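You operate a simulated robot arm through the tools that you are given. There is no shell and no other tool. Be economical: measure what you need, move in short steps, check, and stop when the job is done.

The job below is to be done with a simulated robot arm. You get a single attempt, and the scene is never put back.

TASK
Put things in order on the middle of the island. At the end: the black scoop is on the green board; the cheese sandwich stands where the green can of peas stood; the silver scoop stands where the black scoop stood; the green can of peas stands where the silver scoop stood; whatever was shut is shut again. Leave all else as you found it, and nothing knocked over.

Only the result counts: the job must be done as asked and must still hold three seconds after the hand-in. Knocking over, shifting, dropping, spilling or breaking anything else fails it.

THE ROBOT
A 7-joint arm with a two-finger parallel gripper, fixed in place. Base frame: the origin is at the foot of the arm, x ahead of it, y to its left, z up; the work surface is at about z = 0.8. Readings come in m, degrees, newtons and seconds.
With the tool pointing down near the work surface it reaches from about 0.3 to 0.7 m from the base axis. Its first joint turns from -66.0 to 66.0 degrees. Payload 1.57 kg.
Tool frame: the origin (TCP) lies between the finger pads and is the grasp point; the fingertips stand 0.03 m ahead of it; z points along the fingers, y is the line along which they close. Largest opening 0.11 m; finger width 0.024, thickness 0.012; the body of the gripper, 0.048 by 0.112 m, starts 0.078 m behind the TCP.
Orientation is that of the tool frame in the base frame, as a unit quaternion [w, x, y, z]. With the fingers straight down and closing along the base's y, the tool's x points along the base's -x, its y along +y and its z along -z.

THE INTERFACE
- The arm moves only by the tool play_rows. Its argument "commands" is a list of rows, each a list of 7 numbers: the shift along the tool's x, y, z in units of 150 mm (1.0 is 150 mm), then the turn, a rotation vector about the tool's x, y, z in units of 90 degrees (1.0 is 90 degrees), then the gripper command, from -1 (shut) to 1 (fully open), values between in proportion. In form: [[tx, ty, tz, wx, wy, wz, hand], ...]. A call has 1 to 8 rows; each row is the pose to reach, as a shift and turn from the pose commanded when the call began, along the tool's axes at that moment. A call with a number of a shift or a turn outside -1 to 1 is refused whole. A row lasts 0.2 s, in which the tool goes at most 0.05 m and 8.6 degrees; a call with a longer step from one row to the next is refused whole, and so is a gripper value outside its range. A pose out of reach is approached as far as the arm can. The call stops where the force on the tool passes 40 N (or 10 N more than at its start, if that is more) or the arm is blocked; 0.2 s more then pass. Each finger travels about 0.108 m/s and halts on what it meets, pressing with about 31 N; the grip force reading is that of the motor and also rises with nothing between the fingers. The clock runs only during rows and for 0.2 s after the last one: add rows that repeat a pose to give the fingers time. It gives the time, the measured TCP pose, the force on the tool (base axes), the opening and the grip force at its end, in the units of the frame above (readings bear some noise).
- Cameras (640 x 400 px; columns grow to the right, rows downward): "scene" is fixed at [0.163, -0.3976, 1.3896]; the picture's right is [0.76, -0.65, 0.00], its down [-0.46, -0.54, -0.71] and it looks along [0.46, 0.54, -0.70] (base axes); focal length 268 px, centre (320, 200). "wrist" rides on the gripper at [0.07, 0.016, -0.141] in the tool frame; the picture's right is [-0.23, 0.97, 0.00], its down [-0.86, -0.20, -0.48] and it looks along [-0.47, -0.11, 0.88] (tool axes); focal length 222 px, centre (320, 200). There is no depth. A picture from a camera that has moved, and an enlarged one, comes with that camera's place and axes in the base frame and with its lens.
- get_image(camera): a new picture of that camera. It takes no simulated time.
- zoom(camera, box): a new picture of the part [left, top, right, bottom] of that camera's present view, enlarged. It takes no simulated time.
- job_done(): hands the job in; it is judged then, once.

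Work in short steps. Places have to be worked out from the pictures, the camera data and where the tool is seen: move nearer, look again, correct. Check each grasp and each placing, and mend what went wrong. You have 120 turns and 76 pictures in all, those below and enlarged ones among them. Open the gripper and draw the arm clear of the work before you hand the job in, unless the task says otherwise; then end with one line.

The tools are called after "Emit:" as name(argument=value, ...) on one line, values as JSON. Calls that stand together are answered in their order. play_rows: Moves the arm, as the interface text tells. Its arguments: {"type":"object","properties":{"commands":{"type":"array"}},"required":["commands"]} The other tools are called the same way: get_image (camera) takes a picture; zoom (camera, box) takes an enlarged picture of a part of a camera's view; job_done () hands the job in.

At the start:

```text
clock: 0.0
ee_pos: [0.4024, -0.2463, 1.1783]
orientation: [0.0, 0.0, 1.0, 0.0]
ft_force: [0.0, -0.1, -0.2]
opening: 0.1102
grasp_force: 0.0
```

scene: 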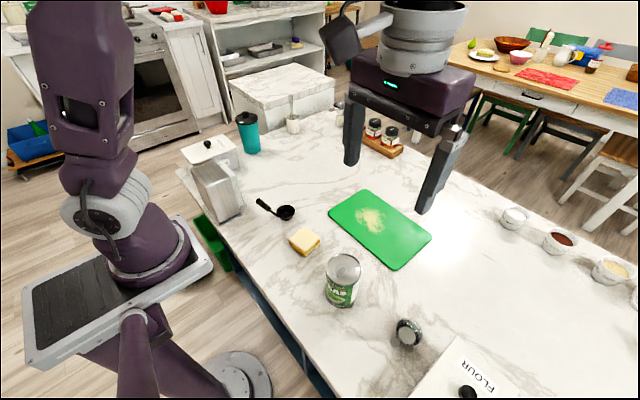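
wrist: 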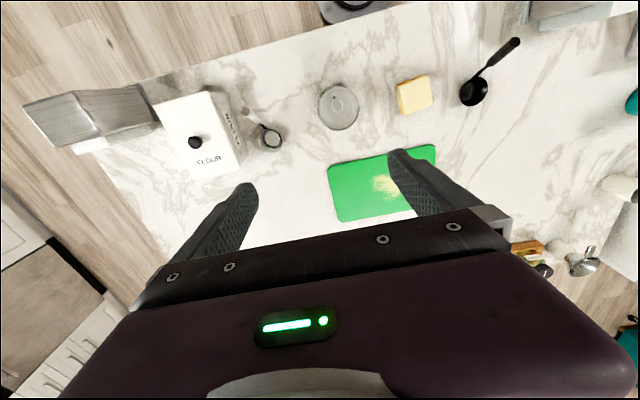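

I'll first look closely at the items from both cameras.

Emit:
zoom(camera="scene", box=[240, 180, 440, 305])

Emit:
zoom(camera="scene", box=[320, 275, 520, 400])

Emit:
zoom(camera="wrist", box=[140, 40, 340, 165])

Emit:
zoom(camera="wrist", box=[320, 20, 540, 157])

```text
3.20 times, centred on (340, 242) of scene
camera zoom: at [0.163, -0.3976, 1.3896], right [0.76, -0.65, 0.0], down [-0.46, -0.54, -0.71], along [0.46, 0.54, -0.7], focal length 856 px, centre (256, 64)
```

zoom: 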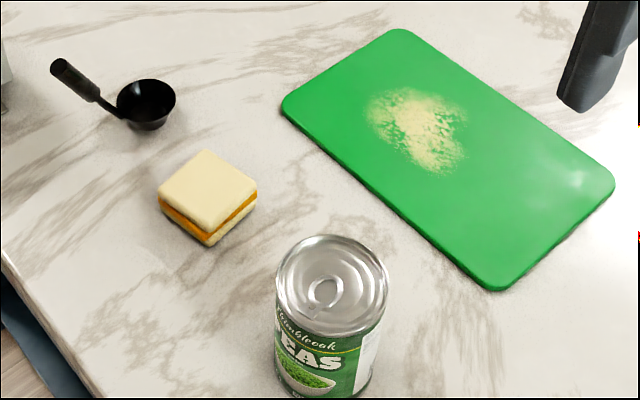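

```text
3.20 times, centred on (420, 338) of scene
camera zoom: at [0.163, -0.3976, 1.3896], right [0.76, -0.65, 0.0], down [-0.46, -0.54, -0.71], along [0.46, 0.54, -0.7], focal length 856 px, centre (0, -240)
```

zoom: 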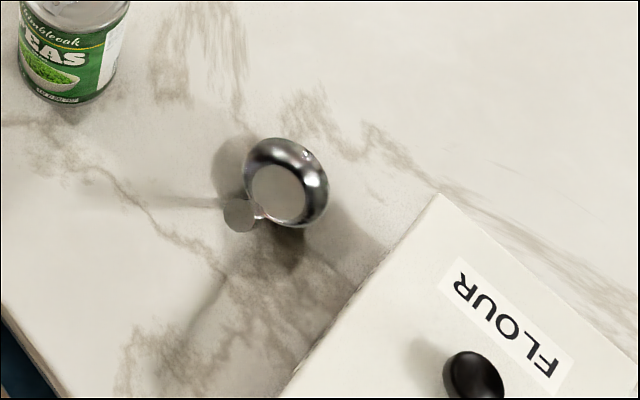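

```text
3.20 times, centred on (240, 102) of wrist
camera zoom: at [0.3316, -0.2327, 1.319], right [0.23, 0.97, 0.0], down [0.86, -0.2, 0.48], along [0.47, -0.11, -0.88], focal length 711 px, centre (576, 512)
```

zoom: 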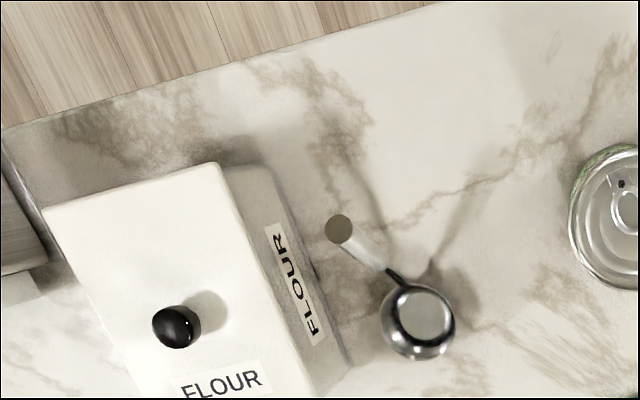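

```text
2.91 times, centred on (430, 88) of wrist
camera zoom: at [0.3316, -0.2327, 1.319], right [0.23, 0.97, 0.0], down [0.86, -0.2, 0.48], along [0.47, -0.11, -0.88], focal length 646 px, centre (0, 524)
```

zoom: 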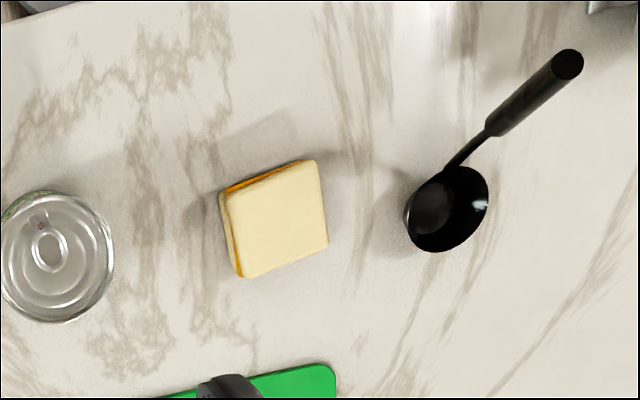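

The items sit roughly like this: black scoop bowl at (0.42, 0.056) and silver scoop bowl at (0.42, -0.366), both with handles rising toward the base. The can is near (0.38, -0.21), the sandwich near (0.40, -0.06), and the board centre near (0.60, -0.13). I'll move over the black scoop first.

Emit:
play_rows(commands=[[0, 0.25, 0.15, 0, 0, 0, 0.1], [0.05, 0.5, 0.3, 0, 0, 0, 0.1], [0.1, 0.75, 0.45, 0, 0, 0, 0.1], [0.15, 1.0, 0.6, 0, 0, 0, 0.1]])

Emit:
play_rows(commands=[[0.0, 0.25, 0.0, 0, 0, 0, 0.1], [0, 0.5, 0.1, 0, 0, 0, 0.1], [0, 0.75, 0.15, 0, 0, 0, 0.1], [0, 1.0, 0.2, 0, 0, 0, 0.1], [0, 1.0, 0.2, 0, 0, 0, 0.1]])

Emit:
get_image(camera="wrist")

Emit:
get_image(camera="scene")

```text
clock: 1.0
ee_pos: [0.3799, -0.0961, 1.0884]
orientation: [0.001, 0.0, 1.0, 0.0]
ft_force: [-0.2, 0.3, -0.1]
opening: 0.0603
grasp_force: 0.2
```

```text
clock: 2.2
ee_pos: [0.3771, 0.0536, 1.0576]
orientation: [0.0, 0.001, 1.0, 0.0]
ft_force: [-1.0, 0.1, 0.5]
opening: 0.0603
grasp_force: 0.0
```

```text
69 pictures are left
camera wrist: at [0.3074, 0.0674, 1.199], right [0.23, 0.97, 0.0], down [0.86, -0.2, 0.48], along [0.47, -0.11, -0.88], focal length 222 px, centre (320, 200)
```

wrist: 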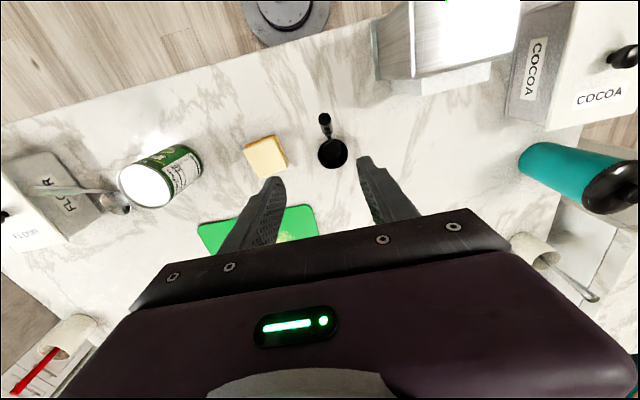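

```text
68 pictures are left
```

scene: 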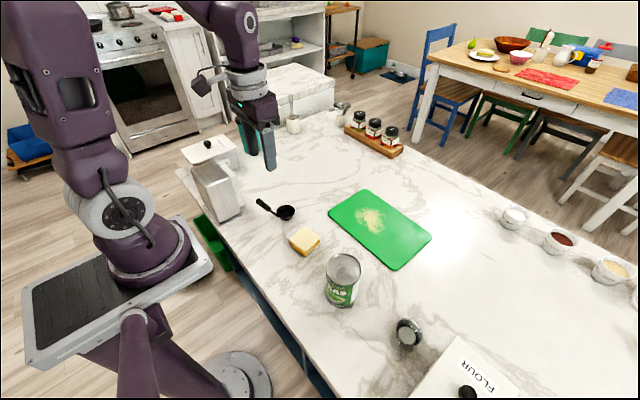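

The black scoop appears with its handle and bowl both at y≈0.062. I'll zoom in to fix the handle's geometry.

Emit:
zoom(camera="wrist", box=[290, 100, 370, 180])

Emit:
zoom(camera="scene", box=[245, 190, 309, 230])

```text
5.00 times, centred on (330, 140) of wrist
camera zoom: at [0.3074, 0.0674, 1.199], right [0.23, 0.97, 0.0], down [0.86, -0.2, 0.48], along [0.47, -0.11, -0.88], focal length 1111 px, centre (270, 500)
```

zoom: 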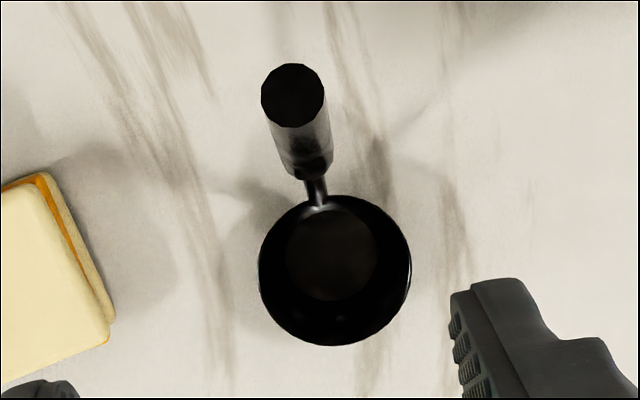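

```text
10.00 times, centred on (277, 210) of scene
camera zoom: at [0.163, -0.3976, 1.3896], right [0.76, -0.65, 0.0], down [-0.46, -0.54, -0.71], along [0.46, 0.54, -0.7], focal length 2676 px, centre (750, 100)
```

zoom: 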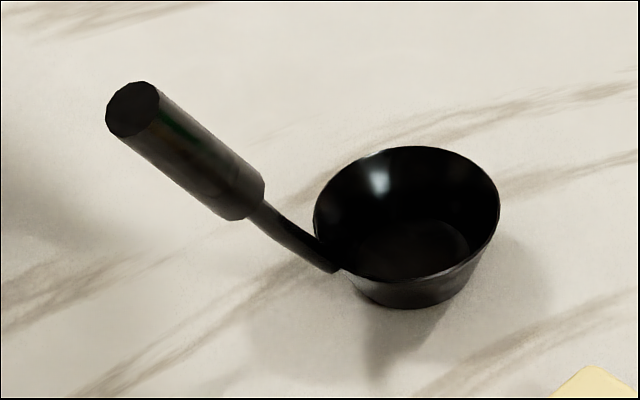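

Thick handle part runs from (0.350, 0.063, 0.923) down to (0.380, 0.063, 0.866). I'll descend partway over its midpoint and read the pose.

Emit:
play_rows(commands=[[0.08, 0.06, 0.2, 0, 0, 0, 0.1], [0.08, 0.06, 0.4, 0, 0, 0, 0.1], [0.08, 0.06, 0.5, 0, 0, 0, 0.1], [0.08, 0.06, 0.5, 0, 0, 0, 0.1]])

Emit:
get_image(camera="wrist")

```text
clock: 3.2
ee_pos: [0.3677, 0.0627, 0.9838]
orientation: [-0.001, 0.0, 1.0, 0.0]
ft_force: [-0.2, 0.4, 0.7]
opening: 0.0604
grasp_force: 0.0
```

```text
65 pictures are left
camera wrist: at [0.2982, 0.0767, 1.1238], right [0.23, 0.97, 0.0], down [0.85, -0.2, 0.48], along [0.47, -0.11, -0.88], focal length 222 px, centre (320, 200)
```

wrist: 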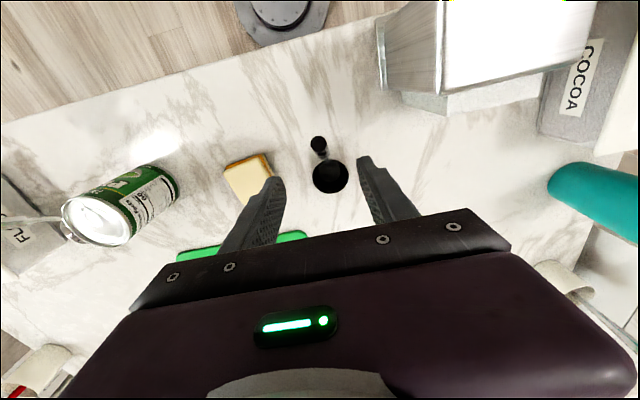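

Handle is centred between the fingers. I'll descend to z≈0.893 and close.

Emit:
play_rows(commands=[[0, 0, 0.2, 0, 0, 0, 0.1], [0, 0, 0.4, 0, 0, 0, 0.1], [0, 0, 0.6, 0, 0, 0, 0.1], [0, 0, 0.6, 0, 0, 0, 0.1]])

Emit:
play_rows(commands=[[0, 0, 0, 0, 0, 0, -0.5], [0, 0, 0, 0, 0, 0, -1], [0, 0, 0, 0, 0, 0, -1], [0, 0, 0, 0, 0, 0, -1]])

Emit:
get_image(camera="wrist")

```text
clock: 4.2
ee_pos: [0.3682, 0.0618, 0.8944]
orientation: [0.0, 0.0, 1.0, 0.0]
ft_force: [0.5, -0.1, 0.8]
opening: 0.0605
grasp_force: 0.1
```

```text
clock: 5.2
ee_pos: [0.3677, 0.0617, 0.8937]
orientation: [0.0, 0.0, 1.0, 0.0]
ft_force: [0.1, 1.2, 0.2]
opening: 0.0154
grasp_force: 30.7
```

```text
64 pictures are left
camera wrist: at [0.2973, 0.0761, 1.0357], right [0.23, 0.97, 0.0], down [0.85, -0.2, 0.48], along [0.47, -0.11, -0.88], focal length 222 px, centre (320, 200)
```

wrist: 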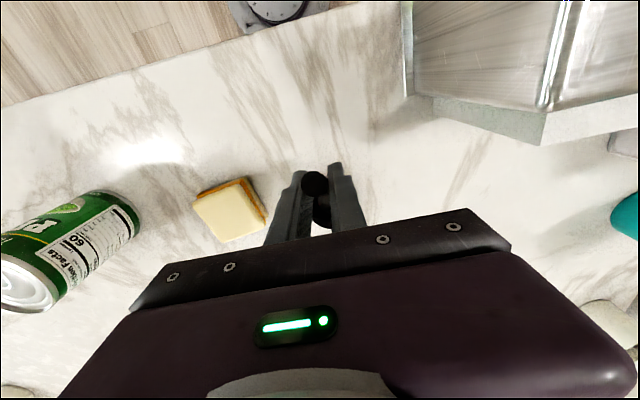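

Gripped (opening 15 mm). I'll lift 10 cm and look.

Emit:
play_rows(commands=[[0, 0, -0.15, 0, 0, 0, -1], [0, 0, -0.35, 0, 0, 0, -1], [0, 0, -0.6, 0, 0, 0, -1], [0, 0, -0.6, 0, 0, 0, -1]])

Emit:
get_image(camera="scene")

```text
clock: 6.2
ee_pos: [0.3688, 0.0615, 0.9832]
orientation: [0.0, 0.0, 1.0, 0.0]
ft_force: [-0.2, 0.1, -1.8]
opening: 0.0151
grasp_force: 30.9
```

```text
63 pictures are left
```

scene: 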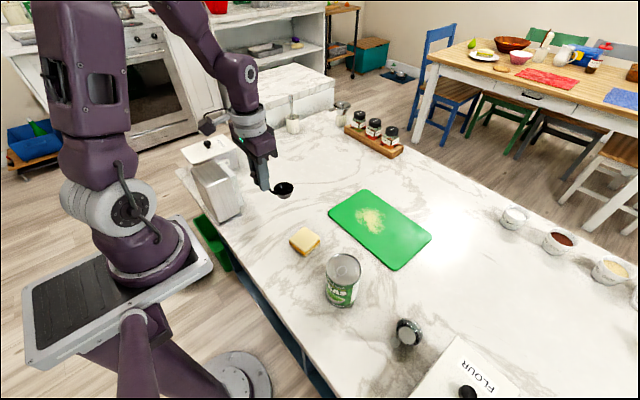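

Scoop is up and level. Now I'll carry it over the board.

Emit:
play_rows(commands=[[-0.2, -0.2, 0, 0, 0, 0, -1], [-0.4, -0.4, 0, 0, 0, 0, -1], [-0.6, -0.6, 0, 0, 0, 0, -1], [-0.8, -0.8, 0, 0, 0, 0, -1], [-1, -1, 0, 0, 0, 0, -1], [-1, -1, 0, 0, 0, 0, -1]])

Emit:
play_rows(commands=[[-0.2, -0.2, 0.1, 0, 0, 0, -1], [-0.2, -0.2, 0.25, 0, 0, 0, -1], [-0.2, -0.2, 0.25, 0, 0, 0, -1]])

Emit:
get_image(camera="wrist")

Emit:
zoom(camera="scene", box=[300, 160, 460, 280])

```text
clock: 7.6
ee_pos: [0.5166, -0.0878, 0.9827]
orientation: [0.0, -0.001, 1.0, 0.0]
ft_force: [0.5, 0.9, -2.1]
opening: 0.0154
grasp_force: 31.2
```

```text
clock: 8.4
ee_pos: [0.5483, -0.1161, 0.946]
orientation: [0.0, 0.0, 1.0, -0.001]
ft_force: [-0.1, 0.6, -2.5]
opening: 0.0152
grasp_force: 30.8
```

```text
62 pictures are left
camera wrist: at [0.4779, -0.1023, 1.0863], right [0.23, 0.97, 0.0], down [0.86, -0.2, 0.48], along [0.47, -0.11, -0.88], focal length 222 px, centre (320, 200)
```

wrist: 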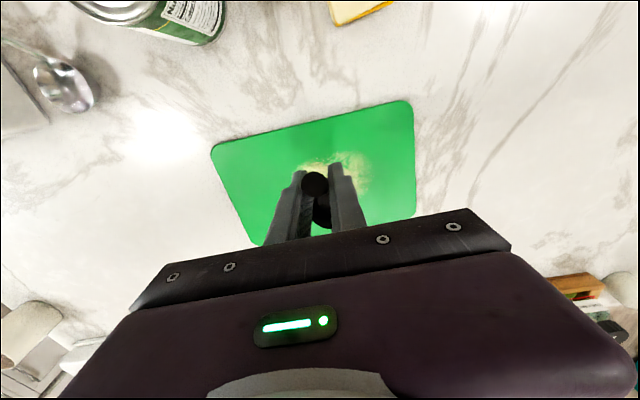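

```text
3.33 times, centred on (380, 220) of scene
camera zoom: at [0.163, -0.3976, 1.3896], right [0.76, -0.65, 0.0], down [-0.46, -0.54, -0.71], along [0.46, 0.54, -0.7], focal length 892 px, centre (120, 133)
```

zoom: 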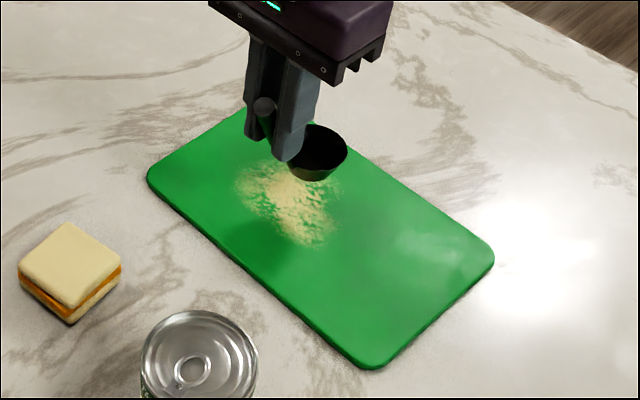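

The bowl is over the board at about (0.60, -0.118). I'll lower in small steps, watching the force.

Emit:
play_rows(commands=[[0, 0, 0.12, 0, 0, 0, -1], [0, 0, 0.24, 0, 0, 0, -1], [0, 0, 0.24, 0, 0, 0, -1]])

Emit:
play_rows(commands=[[0, 0, 0.02, 0, 0, 0, -1], [0, 0, 0.02, 0, 0, 0, -1]])

Emit:
zoom(camera="scene", box=[330, 170, 426, 230])

```text
clock: 9.2
ee_pos: [0.5474, -0.1165, 0.9093]
orientation: [0.001, -0.001, 1.0, 0.0]
ft_force: [-0.1, 0.1, -1.9]
opening: 0.0154
grasp_force: 30.8
```

```text
clock: 9.8
ee_pos: [0.5467, -0.1165, 0.9064]
orientation: [0.0, -0.001, 1.0, 0.0]
ft_force: [0.6, -0.4, -1.0]
opening: 0.0154
grasp_force: 31.4
```

```text
6.67 times, centred on (378, 200) of scene
camera zoom: at [0.163, -0.3976, 1.3896], right [0.76, -0.65, 0.0], down [-0.46, -0.54, -0.71], along [0.46, 0.54, -0.7], focal length 1784 px, centre (-67, 200)
```

zoom: 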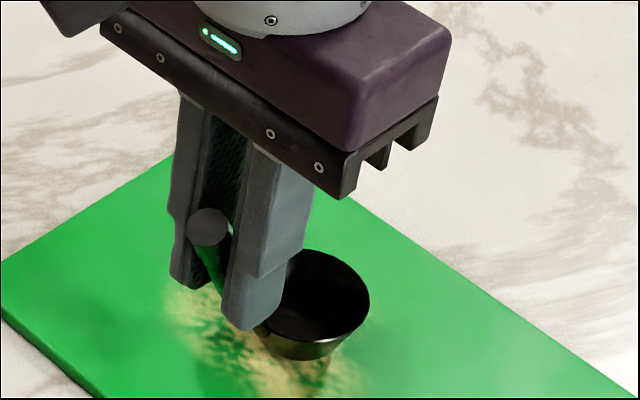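

Nearly touching (z=0.906). I'll go 2 mm steps.

Emit:
play_rows(commands=[[0, 0, 0.013, 0, 0, 0, -1], [0, 0, 0.013, 0, 0, 0, -1]])

Emit:
play_rows(commands=[[0, 0, 0.013, 0, 0, 0, -1], [0, 0, 0.013, 0, 0, 0, -1]])

```text
clock: 10.4
ee_pos: [0.546, -0.117, 0.9045]
orientation: [-0.001, 0.0, 1.0, 0.0]
ft_force: [0.1, 0.6, -1.3]
opening: 0.0155
grasp_force: 30.7
```

```text
clock: 11.0
ee_pos: [0.5478, -0.1175, 0.9031]
orientation: [0.0, 0.0, 1.0, -0.001]
ft_force: [-2.6, 0.5, 6.0]
opening: 0.0151
grasp_force: 30.9
```

Contact felt at z≈0.903. I'll open the gripper partway and look.

Emit:
play_rows(commands=[[0, 0, 0, 0, 0, 0, -0.5], [0, 0, 0, 0, 0, 0, 0], [0, 0, 0, 0, 0, 0, 0.1], [0, 0, 0, 0, 0, 0, 0.1]])

Emit:
play_rows(commands=[[0, 0, -0.2, 0, 0, 0, 0.1], [0, 0, -0.45, 0, 0, 0, 0.1], [0, 0, -0.7, 0, 0, 0, 0.1], [0, 0, -0.95, 0, 0, 0, 0.1]])

Emit:
zoom(camera="scene", box=[300, 160, 460, 280])

```text
clock: 12.0
ee_pos: [0.5471, -0.1165, 0.9028]
orientation: [0.0, -0.001, 1.0, 0.0]
ft_force: [-0.8, -0.5, 0.1]
opening: 0.0604
grasp_force: 0.1
```

```text
clock: 13.0
ee_pos: [0.5478, -0.1197, 1.0467]
orientation: [0.0, 0.0, 1.0, 0.0]
ft_force: [0.5, 1.4, -0.4]
opening: 0.0605
grasp_force: 0.1
```

```text
3.33 times, centred on (380, 220) of scene
camera zoom: at [0.163, -0.3976, 1.3896], right [0.76, -0.65, 0.0], down [-0.46, -0.54, -0.71], along [0.46, 0.54, -0.7], focal length 892 px, centre (120, 133)
```

zoom: 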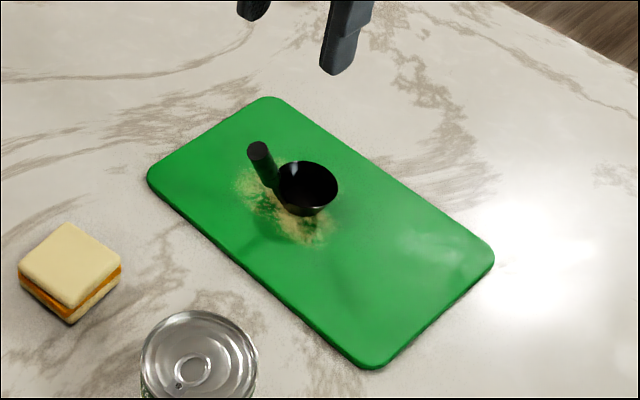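

The black scoop stands upright on the board. Now I'll go above the silver scoop.

Emit:
play_rows(commands=[[0.15, -0.21, 0, 0, 0, 0, 0.1], [0.3, -0.42, 0, 0, 0, 0, 0.1], [0.45, -0.63, 0, 0, 0, 0, 0.1], [0.6, -0.83, 0, 0, 0, 0, 0.1]])

Emit:
play_rows(commands=[[0.15, -0.21, 0, 0, 0, 0, 0.1], [0.3, -0.42, 0, 0, 0, 0, 0.1], [0.45, -0.63, 0, 0, 0, 0, 0.1], [0.59, -0.83, 0, 0, 0, 0, 0.1], [0.59, -0.83, 0, 0, 0, 0, 0.1]])

Emit:
get_image(camera="wrist")

Emit:
zoom(camera="wrist", box=[270, 90, 370, 190])

Emit:
zoom(camera="scene", box=[376, 305, 440, 345])

```text
clock: 14.0
ee_pos: [0.4575, -0.2422, 1.0461]
orientation: [0.0, 0.001, 1.0, 0.0]
ft_force: [0.3, 0.3, 0.2]
opening: 0.0604
grasp_force: 0.1
```

```text
clock: 15.2
ee_pos: [0.3687, -0.3654, 1.0461]
orientation: [0.0, -0.001, 1.0, 0.0]
ft_force: [-0.3, -0.5, -0.8]
opening: 0.0605
grasp_force: 0.2
```

```text
58 pictures are left
camera wrist: at [0.2989, -0.3524, 1.1866], right [0.23, 0.97, 0.0], down [0.86, -0.2, 0.48], along [0.47, -0.11, -0.88], focal length 222 px, centre (320, 200)
```

wrist: 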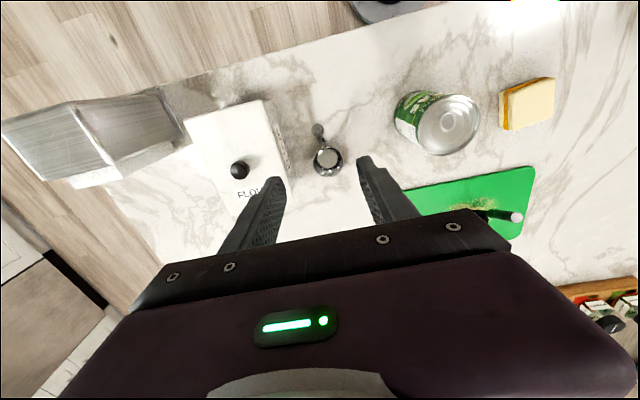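

```text
4.00 times, centred on (320, 140) of wrist
camera zoom: at [0.2989, -0.3524, 1.1866], right [0.23, 0.97, 0.0], down [0.86, -0.2, 0.48], along [0.47, -0.11, -0.88], focal length 888 px, centre (320, 440)
```

zoom: 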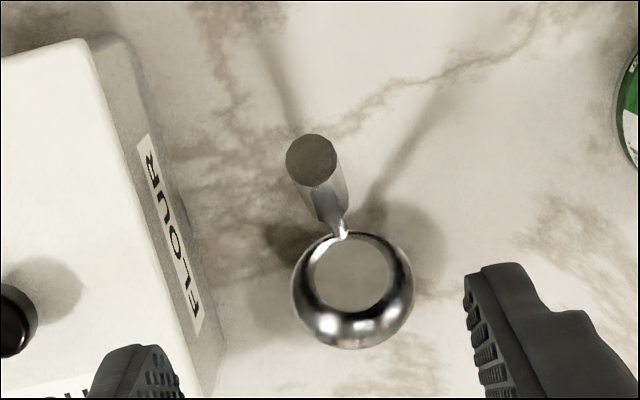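

```text
10.00 times, centred on (408, 325) of scene
camera zoom: at [0.163, -0.3976, 1.3896], right [0.76, -0.65, 0.0], down [-0.46, -0.54, -0.71], along [0.46, 0.54, -0.7], focal length 2676 px, centre (-560, -1050)
```

zoom: 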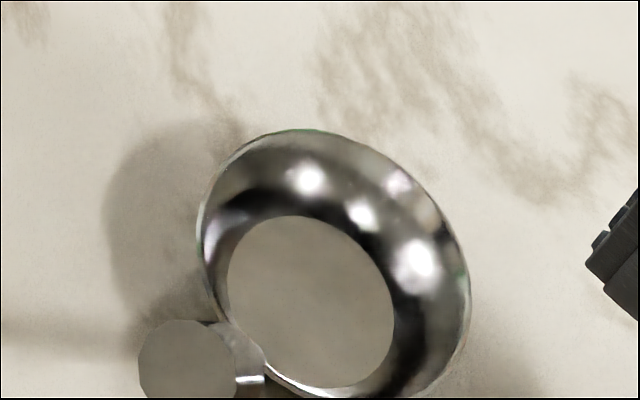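

The silver scoop has the same geometry as the black one: handle at y≈-0.367, bowl centre at (0.421, -0.367). I'll descend with a 5 cm opening so the fingers clear the flour box.

Emit:
play_rows(commands=[[0.01, -0.005, 0.2, 0, 0, 0, -0.1], [0.01, -0.005, 0.4, 0, 0, 0, -0.1], [0.01, -0.005, 0.6, 0, 0, 0, -0.1], [0.01, -0.005, 0.6, 0, 0, 0, -0.1]])

Emit:
get_image(camera="wrist")

```text
clock: 16.2
ee_pos: [0.3686, -0.3677, 0.956]
orientation: [-0.001, 0.0, 1.0, 0.001]
ft_force: [0.2, 0.0, 0.6]
opening: 0.0496
grasp_force: 0.0
```

```text
55 pictures are left
camera wrist: at [0.2986, -0.353, 1.0972], right [0.23, 0.97, 0.0], down [0.86, -0.2, 0.48], along [0.47, -0.11, -0.88], focal length 222 px, centre (320, 200)
```

wrist: 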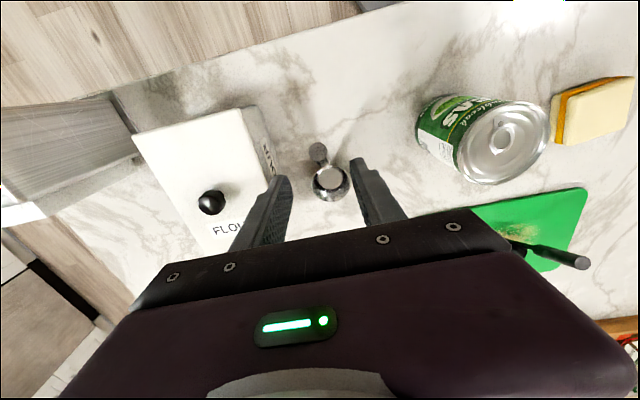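

Handle is centred and the fingers clear the box. I'll descend the remaining 62 mm and close.

Emit:
play_rows(commands=[[0, 0, 0.15, 0, 0, 0, -0.1], [0, 0, 0.3, 0, 0, 0, -0.1], [0, 0, 0.41, 0, 0, 0, -0.1], [0, 0, 0.41, 0, 0, 0, -0.1]])

Emit:
play_rows(commands=[[0, 0, 0, 0, 0, 0, -0.6], [0, 0, 0, 0, 0, 0, -1], [0, 0, 0, 0, 0, 0, -1], [0, 0, 0, 0, 0, 0, -1]])

Emit:
get_image(camera="wrist")

```text
clock: 17.2
ee_pos: [0.3687, -0.3687, 0.8937]
orientation: [0.0, 0.0, 1.0, 0.0]
ft_force: [-0.1, -0.5, 0.1]
opening: 0.0494
grasp_force: 0.1
```

```text
clock: 18.2
ee_pos: [0.3682, -0.3682, 0.894]
orientation: [0.0, 0.0, 1.0, 0.0]
ft_force: [0.4, 1.2, 2.3]
opening: 0.0153
grasp_force: 30.5
```

```text
54 pictures are left
camera wrist: at [0.2978, -0.3541, 1.0354], right [0.23, 0.97, 0.0], down [0.85, -0.2, 0.48], along [0.47, -0.11, -0.88], focal length 222 px, centre (320, 200)
```

wrist: 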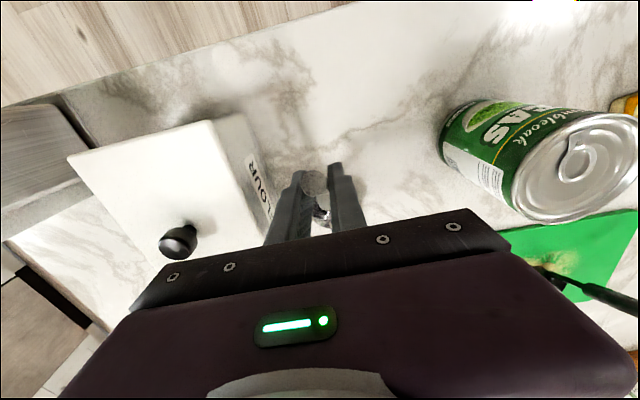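

Gripped. I'll lift 15 cm, then carry it +y, rising a bit more to clear the can.

Emit:
play_rows(commands=[[0, 0, -0.15, 0, 0, 0, -1], [0, 0, -0.4, 0, 0, 0, -1], [0, 0, -0.7, 0, 0, 0, -1], [0, 0, -1, 0, 0, 0, -1], [0, 0, -1, 0, 0, 0, -1]])

Emit:
play_rows(commands=[[0, 0, -0.2, 0, 0, 0, -1], [0, 0.25, -0.3, 0, 0, 0, -1], [0, 0.5, -0.3, 0, 0, 0, -1], [0, 0.75, -0.3, 0, 0, 0, -1], [0, 1, -0.3, 0, 0, 0, -1]])

Emit:
play_rows(commands=[[0, 0.25, 0, 0, 0, 0, -1], [0, 0.5, 0, 0, 0, 0, -1], [0, 0.75, 0, 0, 0, 0, -1], [0, 1, 0, 0, 0, 0, -1]])

Emit:
play_rows(commands=[[0, 0.25, 0, 0, 0, 0, -1], [0, 0.5, 0.1, 0, 0, 0, -1], [0, 0.75, 0.3, 0, 0, 0, -1], [0, 0.861, 0.6, 0, 0, 0, -1], [0, 0.861, 0.9, 0, 0, 0, -1], [0, 0.861, 0.9, 0, 0, 0, -1]])

Emit:
get_image(camera="scene")

```text
clock: 19.4
ee_pos: [0.3659, -0.3687, 1.0442]
orientation: [0.0, 0.0, 1.0, 0.0]
ft_force: [0.1, 0.1, -2.8]
opening: 0.0155
grasp_force: 30.5
```

```text
clock: 20.6
ee_pos: [0.3667, -0.2176, 1.0887]
orientation: [0.0, 0.0, 1.0, 0.0]
ft_force: [0.6, 0.7, -1.8]
opening: 0.0152
grasp_force: 30.5
```

```text
clock: 21.6
ee_pos: [0.3661, -0.0681, 1.0875]
orientation: [0.0, 0.0, 1.0, -0.001]
ft_force: [0.1, 0.1, -2.1]
opening: 0.0155
grasp_force: 31.3
```

```text
clock: 23.0
ee_pos: [0.3668, 0.0634, 0.9525]
orientation: [-0.001, 0.001, 1.0, 0.0]
ft_force: [0.8, 0.4, -1.5]
opening: 0.0152
grasp_force: 31.1
```

```text
53 pictures are left
```

scene: 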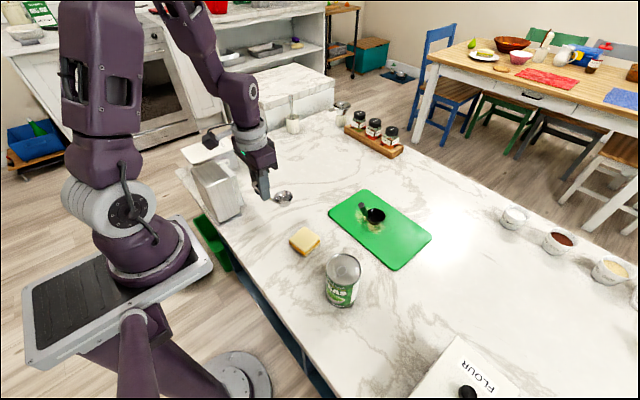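

Over the black scoop's old spot at z≈0.953. I'll lower close to contact height, then in fine steps.

Emit:
play_rows(commands=[[0, 0, 0.15, 0, 0, 0, -1], [0, 0, 0.3, 0, 0, 0, -1], [0, 0, 0.38, 0, 0, 0, -1], [0, 0, 0.38, 0, 0, 0, -1]])

Emit:
play_rows(commands=[[0, 0, 0.013, 0, 0, 0, -1], [0, 0, 0.013, 0, 0, 0, -1]])

Emit:
play_rows(commands=[[0, 0, 0.01, 0, 0, 0, -1], [0, 0, 0.01, 0, 0, 0, -1]])

```text
clock: 24.0
ee_pos: [0.3673, 0.0631, 0.8979]
orientation: [0.0, 0.0, 1.0, 0.0]
ft_force: [-0.1, -0.4, -1.2]
opening: 0.0155
grasp_force: 31.0
```

```text
clock: 24.6
ee_pos: [0.3654, 0.0623, 0.8946]
orientation: [0.0, -0.001, 1.0, 0.0]
ft_force: [0.5, 0.2, -2.2]
opening: 0.0155
grasp_force: 31.2
```

```text
clock: 25.2
ee_pos: [0.3671, 0.0618, 0.8924]
orientation: [0.0, 0.0, 1.0, 0.0]
ft_force: [-8.7, -0.9, 19.1]
opening: 0.0154
grasp_force: 31.0
```

Firm contact. I'll release, rise and check.

Emit:
play_rows(commands=[[0, 0, -0.005, 0, 0, 0, -1], [0, 0, -0.005, 0, 0, 0, -0.5], [0, 0, -0.005, 0, 0, 0, 0], [0, 0, -0.005, 0, 0, 0, 0.1], [0, 0, -0.005, 0, 0, 0, 0.1]])

Emit:
play_rows(commands=[[0, 0, -0.2, 0, 0, 0, 0.1], [0, 0, -0.45, 0, 0, 0, 0.1], [0, 0, -0.7, 0, 0, 0, 0.1], [0, 0, -1, 0, 0, 0, 0.1], [0, 0, -1, 0, 0, 0, 0.1]])

Emit:
zoom(camera="scene", box=[245, 190, 309, 230])

Emit:
zoom(camera="wrist", box=[270, 90, 370, 190])

```text
clock: 26.4
ee_pos: [0.3671, 0.0626, 0.8944]
orientation: [0.0, 0.0, 1.0, 0.0]
ft_force: [0.6, -0.1, 1.2]
opening: 0.0604
grasp_force: 0.0
```

```text
clock: 27.6
ee_pos: [0.3692, 0.0617, 1.0439]
orientation: [-0.001, 0.0, 1.0, 0.0]
ft_force: [-0.8, 0.2, 0.3]
opening: 0.0605
grasp_force: 0.1
```

```text
10.00 times, centred on (277, 210) of scene
camera zoom: at [0.163, -0.3976, 1.3896], right [0.76, -0.65, 0.0], down [-0.46, -0.54, -0.71], along [0.46, 0.54, -0.7], focal length 2676 px, centre (750, 100)
```

zoom: 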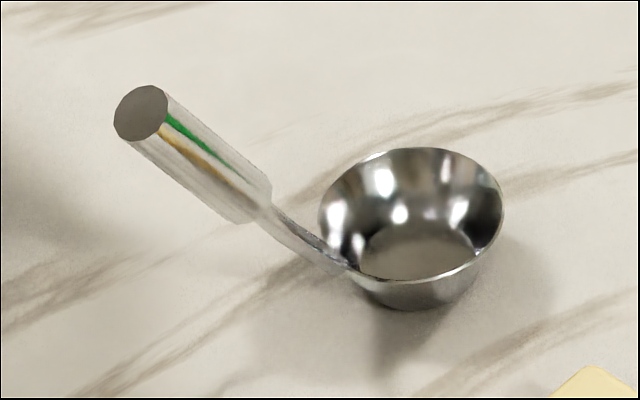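

```text
4.00 times, centred on (320, 140) of wrist
camera zoom: at [0.2973, 0.076, 1.1838], right [0.23, 0.97, 0.0], down [0.85, -0.2, 0.48], along [0.47, -0.11, -0.88], focal length 888 px, centre (320, 440)
```

zoom: 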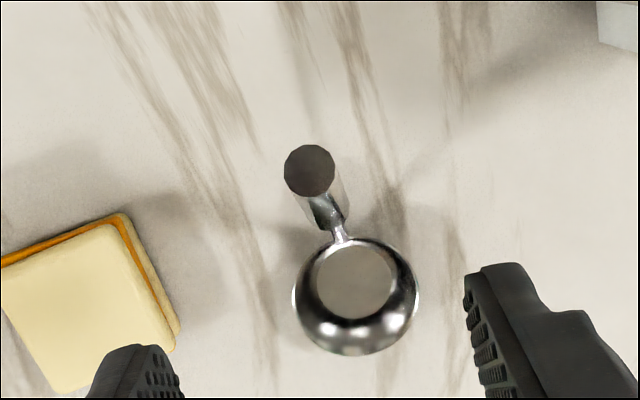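

Silver scoop stands exactly where the black one stood (within 1–2 mm). Next I'll go above the can with the gripper fully open.

Emit:
play_rows(commands=[[0, -0.25, 0, 0, 0, 0, 0.1], [0, -0.5, 0, 0, 0, 0, 0.5], [0, -0.75, 0, 0, 0, 0, 1], [0, -1, 0, 0, 0, 0, 1]])

Emit:
play_rows(commands=[[-0.08, -0.25, 0, 0, 0, 0, 1], [-0.08, -0.5, 0, 0, 0, 0, 1], [-0.08, -0.8, 0, 0, 0, 0, 1], [-0.08, -0.8, 0, 0, 0, 0, 1]])

Emit:
get_image(camera="wrist")

Emit:
zoom(camera="wrist", box=[270, 90, 370, 190])

Emit:
zoom(camera="scene", box=[296, 240, 392, 320])

```text
clock: 28.6
ee_pos: [0.3676, -0.0881, 1.0447]
orientation: [0.0, -0.001, 1.0, 0.0]
ft_force: [0.5, -0.6, 0.2]
opening: 0.11
grasp_force: 0.1
```

```text
clock: 29.6
ee_pos: [0.3808, -0.2067, 1.0438]
orientation: [0.0, 0.0, 1.0, 0.0]
ft_force: [-0.1, -0.7, -0.6]
opening: 0.1098
grasp_force: 0.1
```

```text
50 pictures are left
camera wrist: at [0.3102, -0.1926, 1.1853], right [0.23, 0.97, 0.0], down [0.86, -0.2, 0.48], along [0.47, -0.11, -0.88], focal length 222 px, centre (320, 200)
```

wrist: 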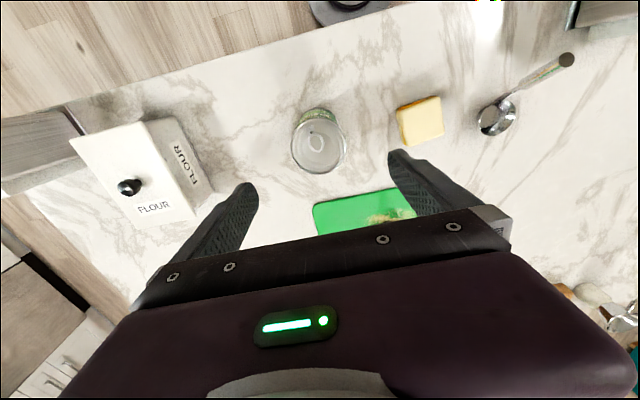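

```text
4.00 times, centred on (320, 140) of wrist
camera zoom: at [0.3102, -0.1926, 1.1853], right [0.23, 0.97, 0.0], down [0.86, -0.2, 0.48], along [0.47, -0.11, -0.88], focal length 888 px, centre (320, 440)
```

zoom: 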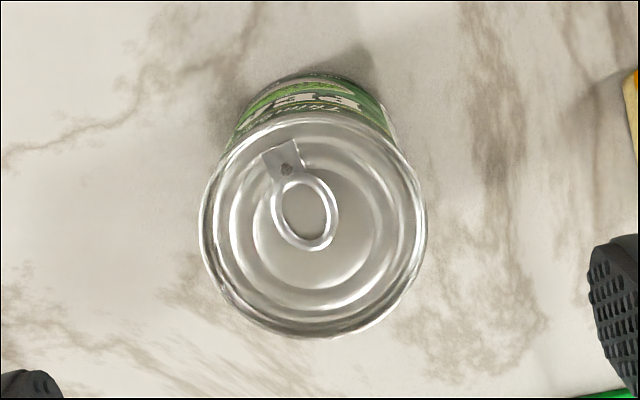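

```text
5.00 times, centred on (344, 280) of scene
camera zoom: at [0.163, -0.3977, 1.3896], right [0.76, -0.65, 0.0], down [-0.46, -0.54, -0.71], along [0.46, 0.54, -0.7], focal length 1338 px, centre (200, -200)
```

zoom: 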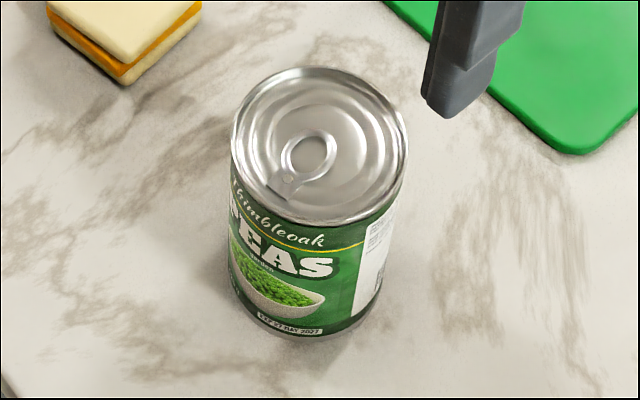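

Can: centre (0.380, -0.211), diameter ~69 mm, top at z≈0.914. I'll centre and descend to z≈0.87.

Emit:
play_rows(commands=[[0, -0.02, 0.2, 0, 0, 0, 1], [0, -0.02, 0.4, 0, 0, 0, 1], [0, -0.02, 0.6, 0, 0, 0, 1], [0, -0.02, 0.6, 0, 0, 0, 1]])

Emit:
get_image(camera="wrist")

```text
clock: 30.6
ee_pos: [0.3794, -0.2109, 0.9536]
orientation: [0.0, -0.001, 1.0, 0.0]
ft_force: [-0.8, -0.9, 0.0]
opening: 0.1099
grasp_force: 0.1
```

```text
47 pictures are left
camera wrist: at [0.3091, -0.1963, 1.0947], right [0.23, 0.97, 0.0], down [0.86, -0.2, 0.48], along [0.47, -0.11, -0.88], focal length 222 px, centre (320, 200)
```

wrist: 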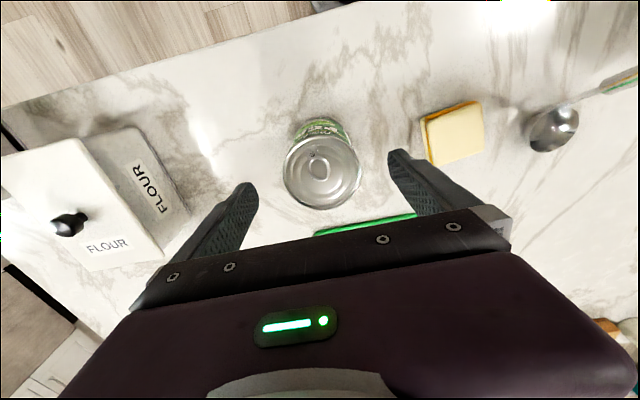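

Centred on the can. Descend and close.

Emit:
play_rows(commands=[[0, 0, 0.2, 0, 0, 0, 1], [0, 0, 0.4, 0, 0, 0, 1], [0, 0, 0.57, 0, 0, 0, 1], [0, 0, 0.57, 0, 0, 0, 1]])

Emit:
play_rows(commands=[[0, 0, 0, 0, 0, 0, 0.6], [0, 0, 0, 0, 0, 0, 0.3], [0, 0, 0, 0, 0, 0, 0.1], [0, 0, 0, 0, 0, 0, -0.2], [0, 0, 0, 0, 0, 0, -1], [0, 0, 0, 0, 0, 0, -1]])

Emit:
get_image(camera="scene")

```text
clock: 31.6
ee_pos: [0.3787, -0.2101, 0.8679]
orientation: [0.0, 0.0, 1.0, 0.001]
ft_force: [0.5, 0.0, -0.1]
opening: 0.1098
grasp_force: 0.0
```

```text
clock: 33.0
ee_pos: [0.3803, -0.2096, 0.8663]
orientation: [0.0, 0.0, 1.0, 0.0]
ft_force: [0.1, 0.7, 0.4]
opening: 0.0709
grasp_force: 31.0
```

```text
46 pictures are left
```

scene: 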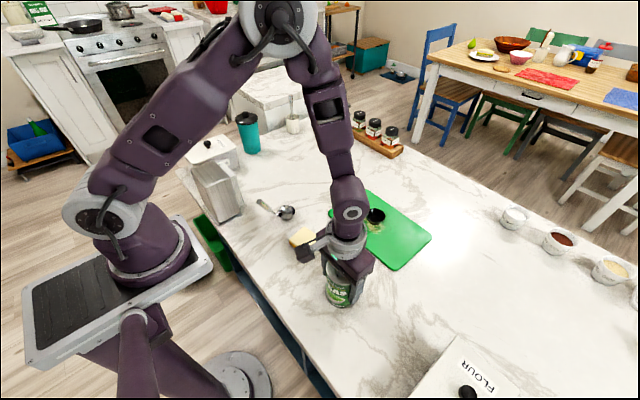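

Gripped at 71 mm opening. I'll lift 6 cm and carry it toward (0.415, -0.364), keeping clear of the flour box edge at y≈-0.431.

Emit:
play_rows(commands=[[0, 0, -0.1, 0, 0, 0, -1], [0, 0, -0.25, 0, 0, 0, -1], [0, 0, -0.4, 0, 0, 0, -1], [0, 0, -0.4, 0, 0, 0, -1]])

Emit:
play_rows(commands=[[-0.05, -0.2, 0, 0, 0, 0, -1], [-0.1, -0.4, 0, 0, 0, 0, -1], [-0.15, -0.6, 0, 0, 0, 0, -1], [-0.2, -0.8, 0, 0, 0, 0, -1], [-0.23, -0.92, 0, 0, 0, 0, -1], [-0.23, -0.92, 0, 0, 0, 0, -1]])

Emit:
get_image(camera="wrist")

Emit:
get_image(camera="scene")

```text
clock: 34.0
ee_pos: [0.3782, -0.2116, 0.9286]
orientation: [0.0, 0.0, 1.0, 0.0]
ft_force: [-0.3, -0.2, -4.6]
opening: 0.0711
grasp_force: 30.9
```

```text
clock: 35.4
ee_pos: [0.4122, -0.3502, 0.9286]
orientation: [0.0, 0.0, 1.0, 0.0]
ft_force: [0.4, 0.7, -4.7]
opening: 0.0709
grasp_force: 30.4
```

```text
45 pictures are left
camera wrist: at [0.3425, -0.3361, 1.0699], right [0.23, 0.97, 0.0], down [0.86, -0.2, 0.48], along [0.47, -0.11, -0.88], focal length 222 px, centre (320, 200)
```

wrist: 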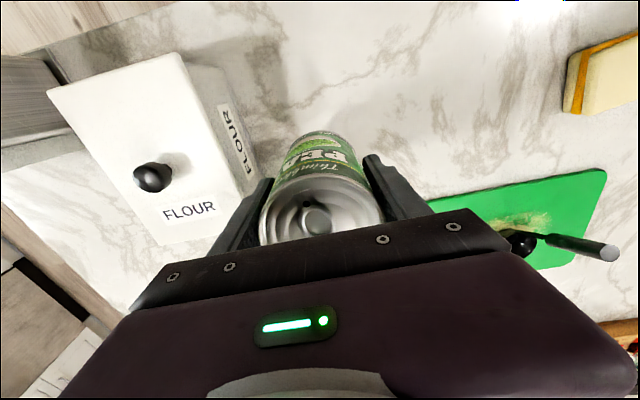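

```text
44 pictures are left
```

scene: 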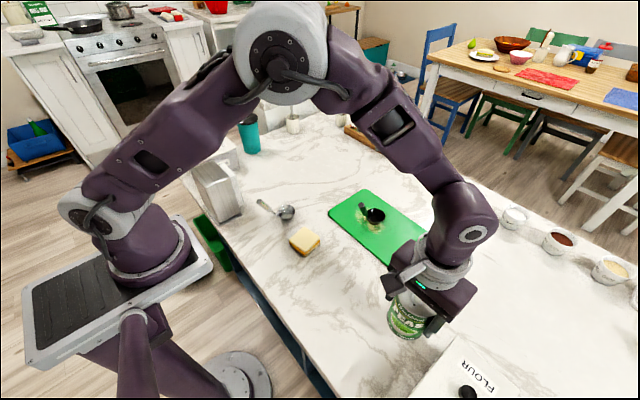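

Clear of the box. I'll shift the last 15 mm and lower near the surface, then fine steps.

Emit:
play_rows(commands=[[0, -0.1, 0, 0, 0, 0, -1], [0, -0.1, 0.15, 0, 0, 0, -1], [0, -0.1, 0.3, 0, 0, 0, -1], [0, -0.1, 0.38, 0, 0, 0, -1], [0, -0.1, 0.38, 0, 0, 0, -1]])

Emit:
play_rows(commands=[[0, 0, 0.013, 0, 0, 0, -1], [0, 0, 0.013, 0, 0, 0, -1]])

Emit:
play_rows(commands=[[0, 0, 0.01, 0, 0, 0, -1], [0, 0, 0.01, 0, 0, 0, -1]])

```text
clock: 36.6
ee_pos: [0.4147, -0.364, 0.8712]
orientation: [0.0, 0.001, 1.0, 0.0]
ft_force: [-0.2, -1.0, -4.8]
opening: 0.0713
grasp_force: 30.1
```

```text
clock: 37.2
ee_pos: [0.4143, -0.364, 0.8695]
orientation: [0.0, 0.0, 1.0, 0.0]
ft_force: [0.0, 0.3, -4.8]
opening: 0.0709
grasp_force: 31.0
```

```text
clock: 37.8
ee_pos: [0.4146, -0.3654, 0.868]
orientation: [0.0, 0.0, 1.0, 0.0]
ft_force: [0.0, -0.4, -4.2]
opening: 0.0709
grasp_force: 31.0
```

Still hanging (−4.2 N); another small step down.

Emit:
play_rows(commands=[[0, 0, 0.007, 0, 0, 0, -1], [0, 0, 0.007, 0, 0, 0, -1]])

```text
clock: 38.4
ee_pos: [0.4137, -0.3646, 0.8674]
orientation: [0.001, 0.0, 1.0, -0.001]
ft_force: [-0.4, 3.3, 17.4]
opening: 0.0711
grasp_force: 31.0
```

Contact. Release with a small opening, then rise and check.

Emit:
play_rows(commands=[[0, 0, -0.003, 0, 0, 0, -1], [0, 0, -0.003, 0, 0, 0, 0.3], [0, 0, -0.003, 0, 0, 0, 0.45], [0, 0, -0.003, 0, 0, 0, 0.5], [0, 0, -0.003, 0, 0, 0, 0.5]])

Emit:
get_image(camera="wrist")

```text
clock: 39.6
ee_pos: [0.4124, -0.3637, 0.8675]
orientation: [-0.001, 0.0, 1.0, -0.001]
ft_force: [-0.1, 0.6, 0.4]
opening: 0.0825
grasp_force: 0.2
```

```text
43 pictures are left
camera wrist: at [0.3436, -0.3501, 1.0085], right [0.23, 0.97, 0.0], down [0.86, -0.2, 0.48], along [0.47, -0.11, -0.88], focal length 222 px, centre (320, 200)
```

wrist: 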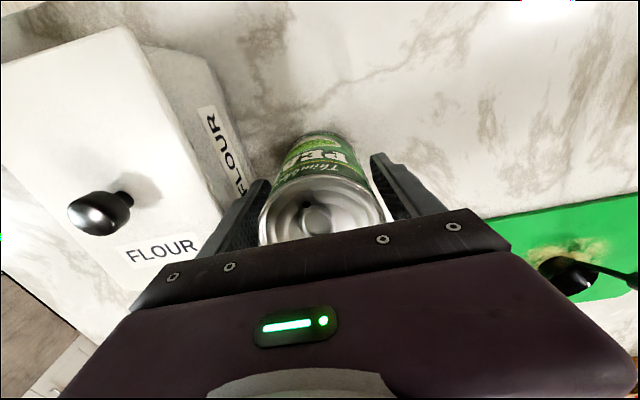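

Both fingers are free of the can. Rise straight up.

Emit:
play_rows(commands=[[0, 0, -0.1, 0, 0, 0, 0.5], [0, 0, -0.3, 0, 0, 0, 0.5], [0, 0, -0.6, 0, 0, 0, 0.5], [0, 0, -0.9, 0, 0, 0, 0.5], [0, 0, -1, 0, 0, 0, 0.5]])

Emit:
play_rows(commands=[[0, 0.25, 0, 0, 0, 0, 0.5], [0, 0.5, 0, 0, 0, 0, 0.6], [0, 0.75, 0, 0, 0, 0, 0.7], [0, 1, 0, 0, 0, 0, 0.8]])

Emit:
play_rows(commands=[[0, 0.25, 0, 0, 0, 0, 0.8], [0, 0.5, 0, 0, 0, 0, 0.8], [0.08, 0.75, 0.1, 0, 0, 0, 0.8], [0.08, 1, 0.2, 0, 0, 0, 0.8], [0.08, 1, 0.2, 0, 0, 0, 0.8]])

Emit:
get_image(camera="scene")

Emit:
get_image(camera="wrist")

Emit:
zoom(camera="wrist", box=[270, 90, 370, 190])

```text
clock: 40.8
ee_pos: [0.4124, -0.3653, 1.0169]
orientation: [0.001, 0.0, 1.0, 0.001]
ft_force: [-1.1, 0.2, -0.3]
opening: 0.0825
grasp_force: 0.1
```

```text
clock: 41.8
ee_pos: [0.4142, -0.215, 1.0181]
orientation: [0.0, 0.001, 1.0, 0.0]
ft_force: [0.2, -0.3, 0.3]
opening: 0.0989
grasp_force: 0.1
```

```text
clock: 43.0
ee_pos: [0.4028, -0.0656, 0.986]
orientation: [0.0, 0.0, 1.0, 0.0]
ft_force: [-0.2, -0.3, -0.1]
opening: 0.0987
grasp_force: 0.1
```

```text
42 pictures are left
```

scene: 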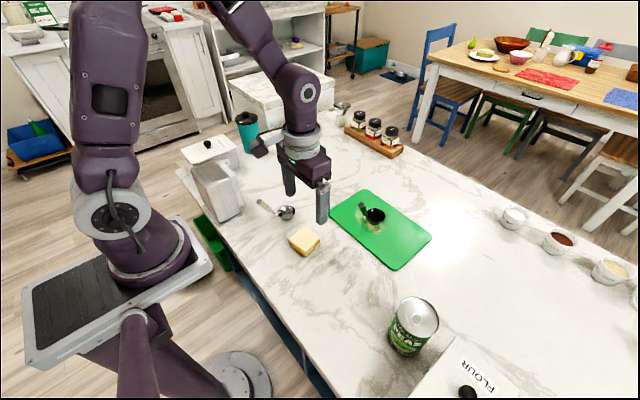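

```text
41 pictures are left
camera wrist: at [0.3319, -0.0513, 1.1276], right [0.23, 0.97, 0.0], down [0.85, -0.2, 0.48], along [0.47, -0.11, -0.88], focal length 222 px, centre (320, 200)
```

wrist: 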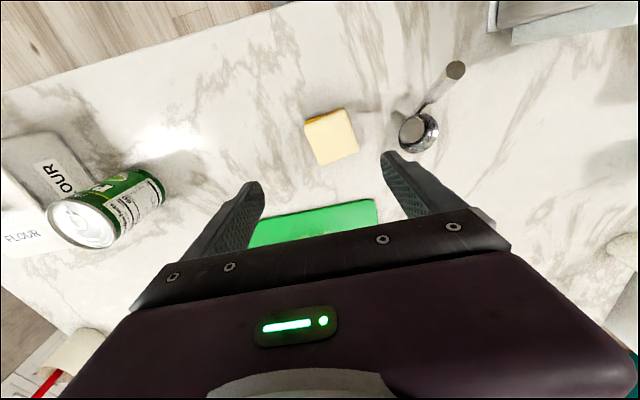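

```text
4.00 times, centred on (320, 140) of wrist
camera zoom: at [0.3319, -0.0513, 1.1276], right [0.23, 0.97, 0.0], down [0.85, -0.2, 0.48], along [0.47, -0.11, -0.88], focal length 888 px, centre (320, 440)
```

zoom: 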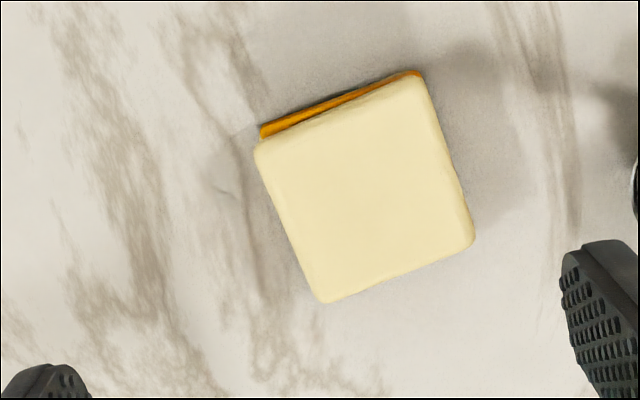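

Sandwich centre ≈(0.405, -0.052), ~55 mm square, yawed ~9° CCW. I'll turn the gripper to match, set the opening to ~8 cm, and lower partway.

Emit:
play_rows(commands=[[-0.017, 0.08, 0.0, 0, 0, -0.05, 0.45], [-0.017, 0.08, 0.2, 0, 0, -0.1, 0.45], [-0.017, 0.08, 0.45, 0, 0, -0.1, 0.45], [-0.017, 0.08, 0.45, 0, 0, -0.1, 0.45]])

Emit:
get_image(camera="wrist")

Emit:
zoom(camera="scene", box=[250, 190, 346, 270])

```text
clock: 44.0
ee_pos: [0.4053, -0.0518, 0.9187]
orientation: [0.0, -0.078, 0.997, 0.0]
ft_force: [0.6, -0.4, -0.4]
opening: 0.08
grasp_force: 0.1
```

```text
39 pictures are left
camera wrist: at [0.3332, -0.0494, 1.0606], right [0.07, 1.0, 0.0], down [0.88, -0.06, 0.48], along [0.48, -0.03, -0.88], focal length 222 px, centre (320, 200)
```

wrist: 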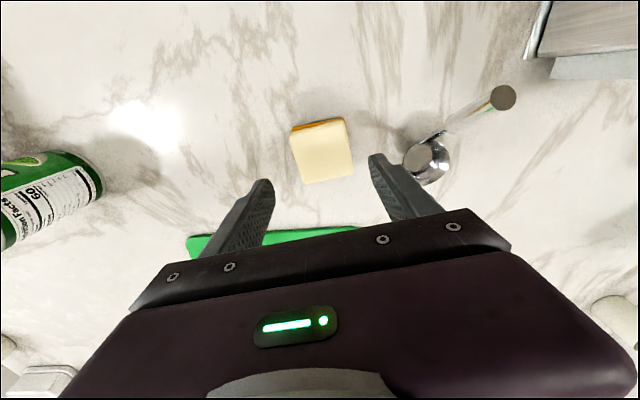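

```text
5.00 times, centred on (298, 230) of scene
camera zoom: at [0.163, -0.3976, 1.3896], right [0.76, -0.65, 0.0], down [-0.46, -0.54, -0.71], along [0.46, 0.54, -0.7], focal length 1338 px, centre (430, 50)
```

zoom: 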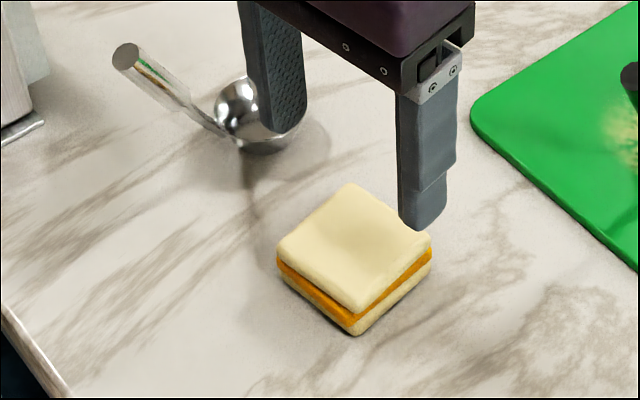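

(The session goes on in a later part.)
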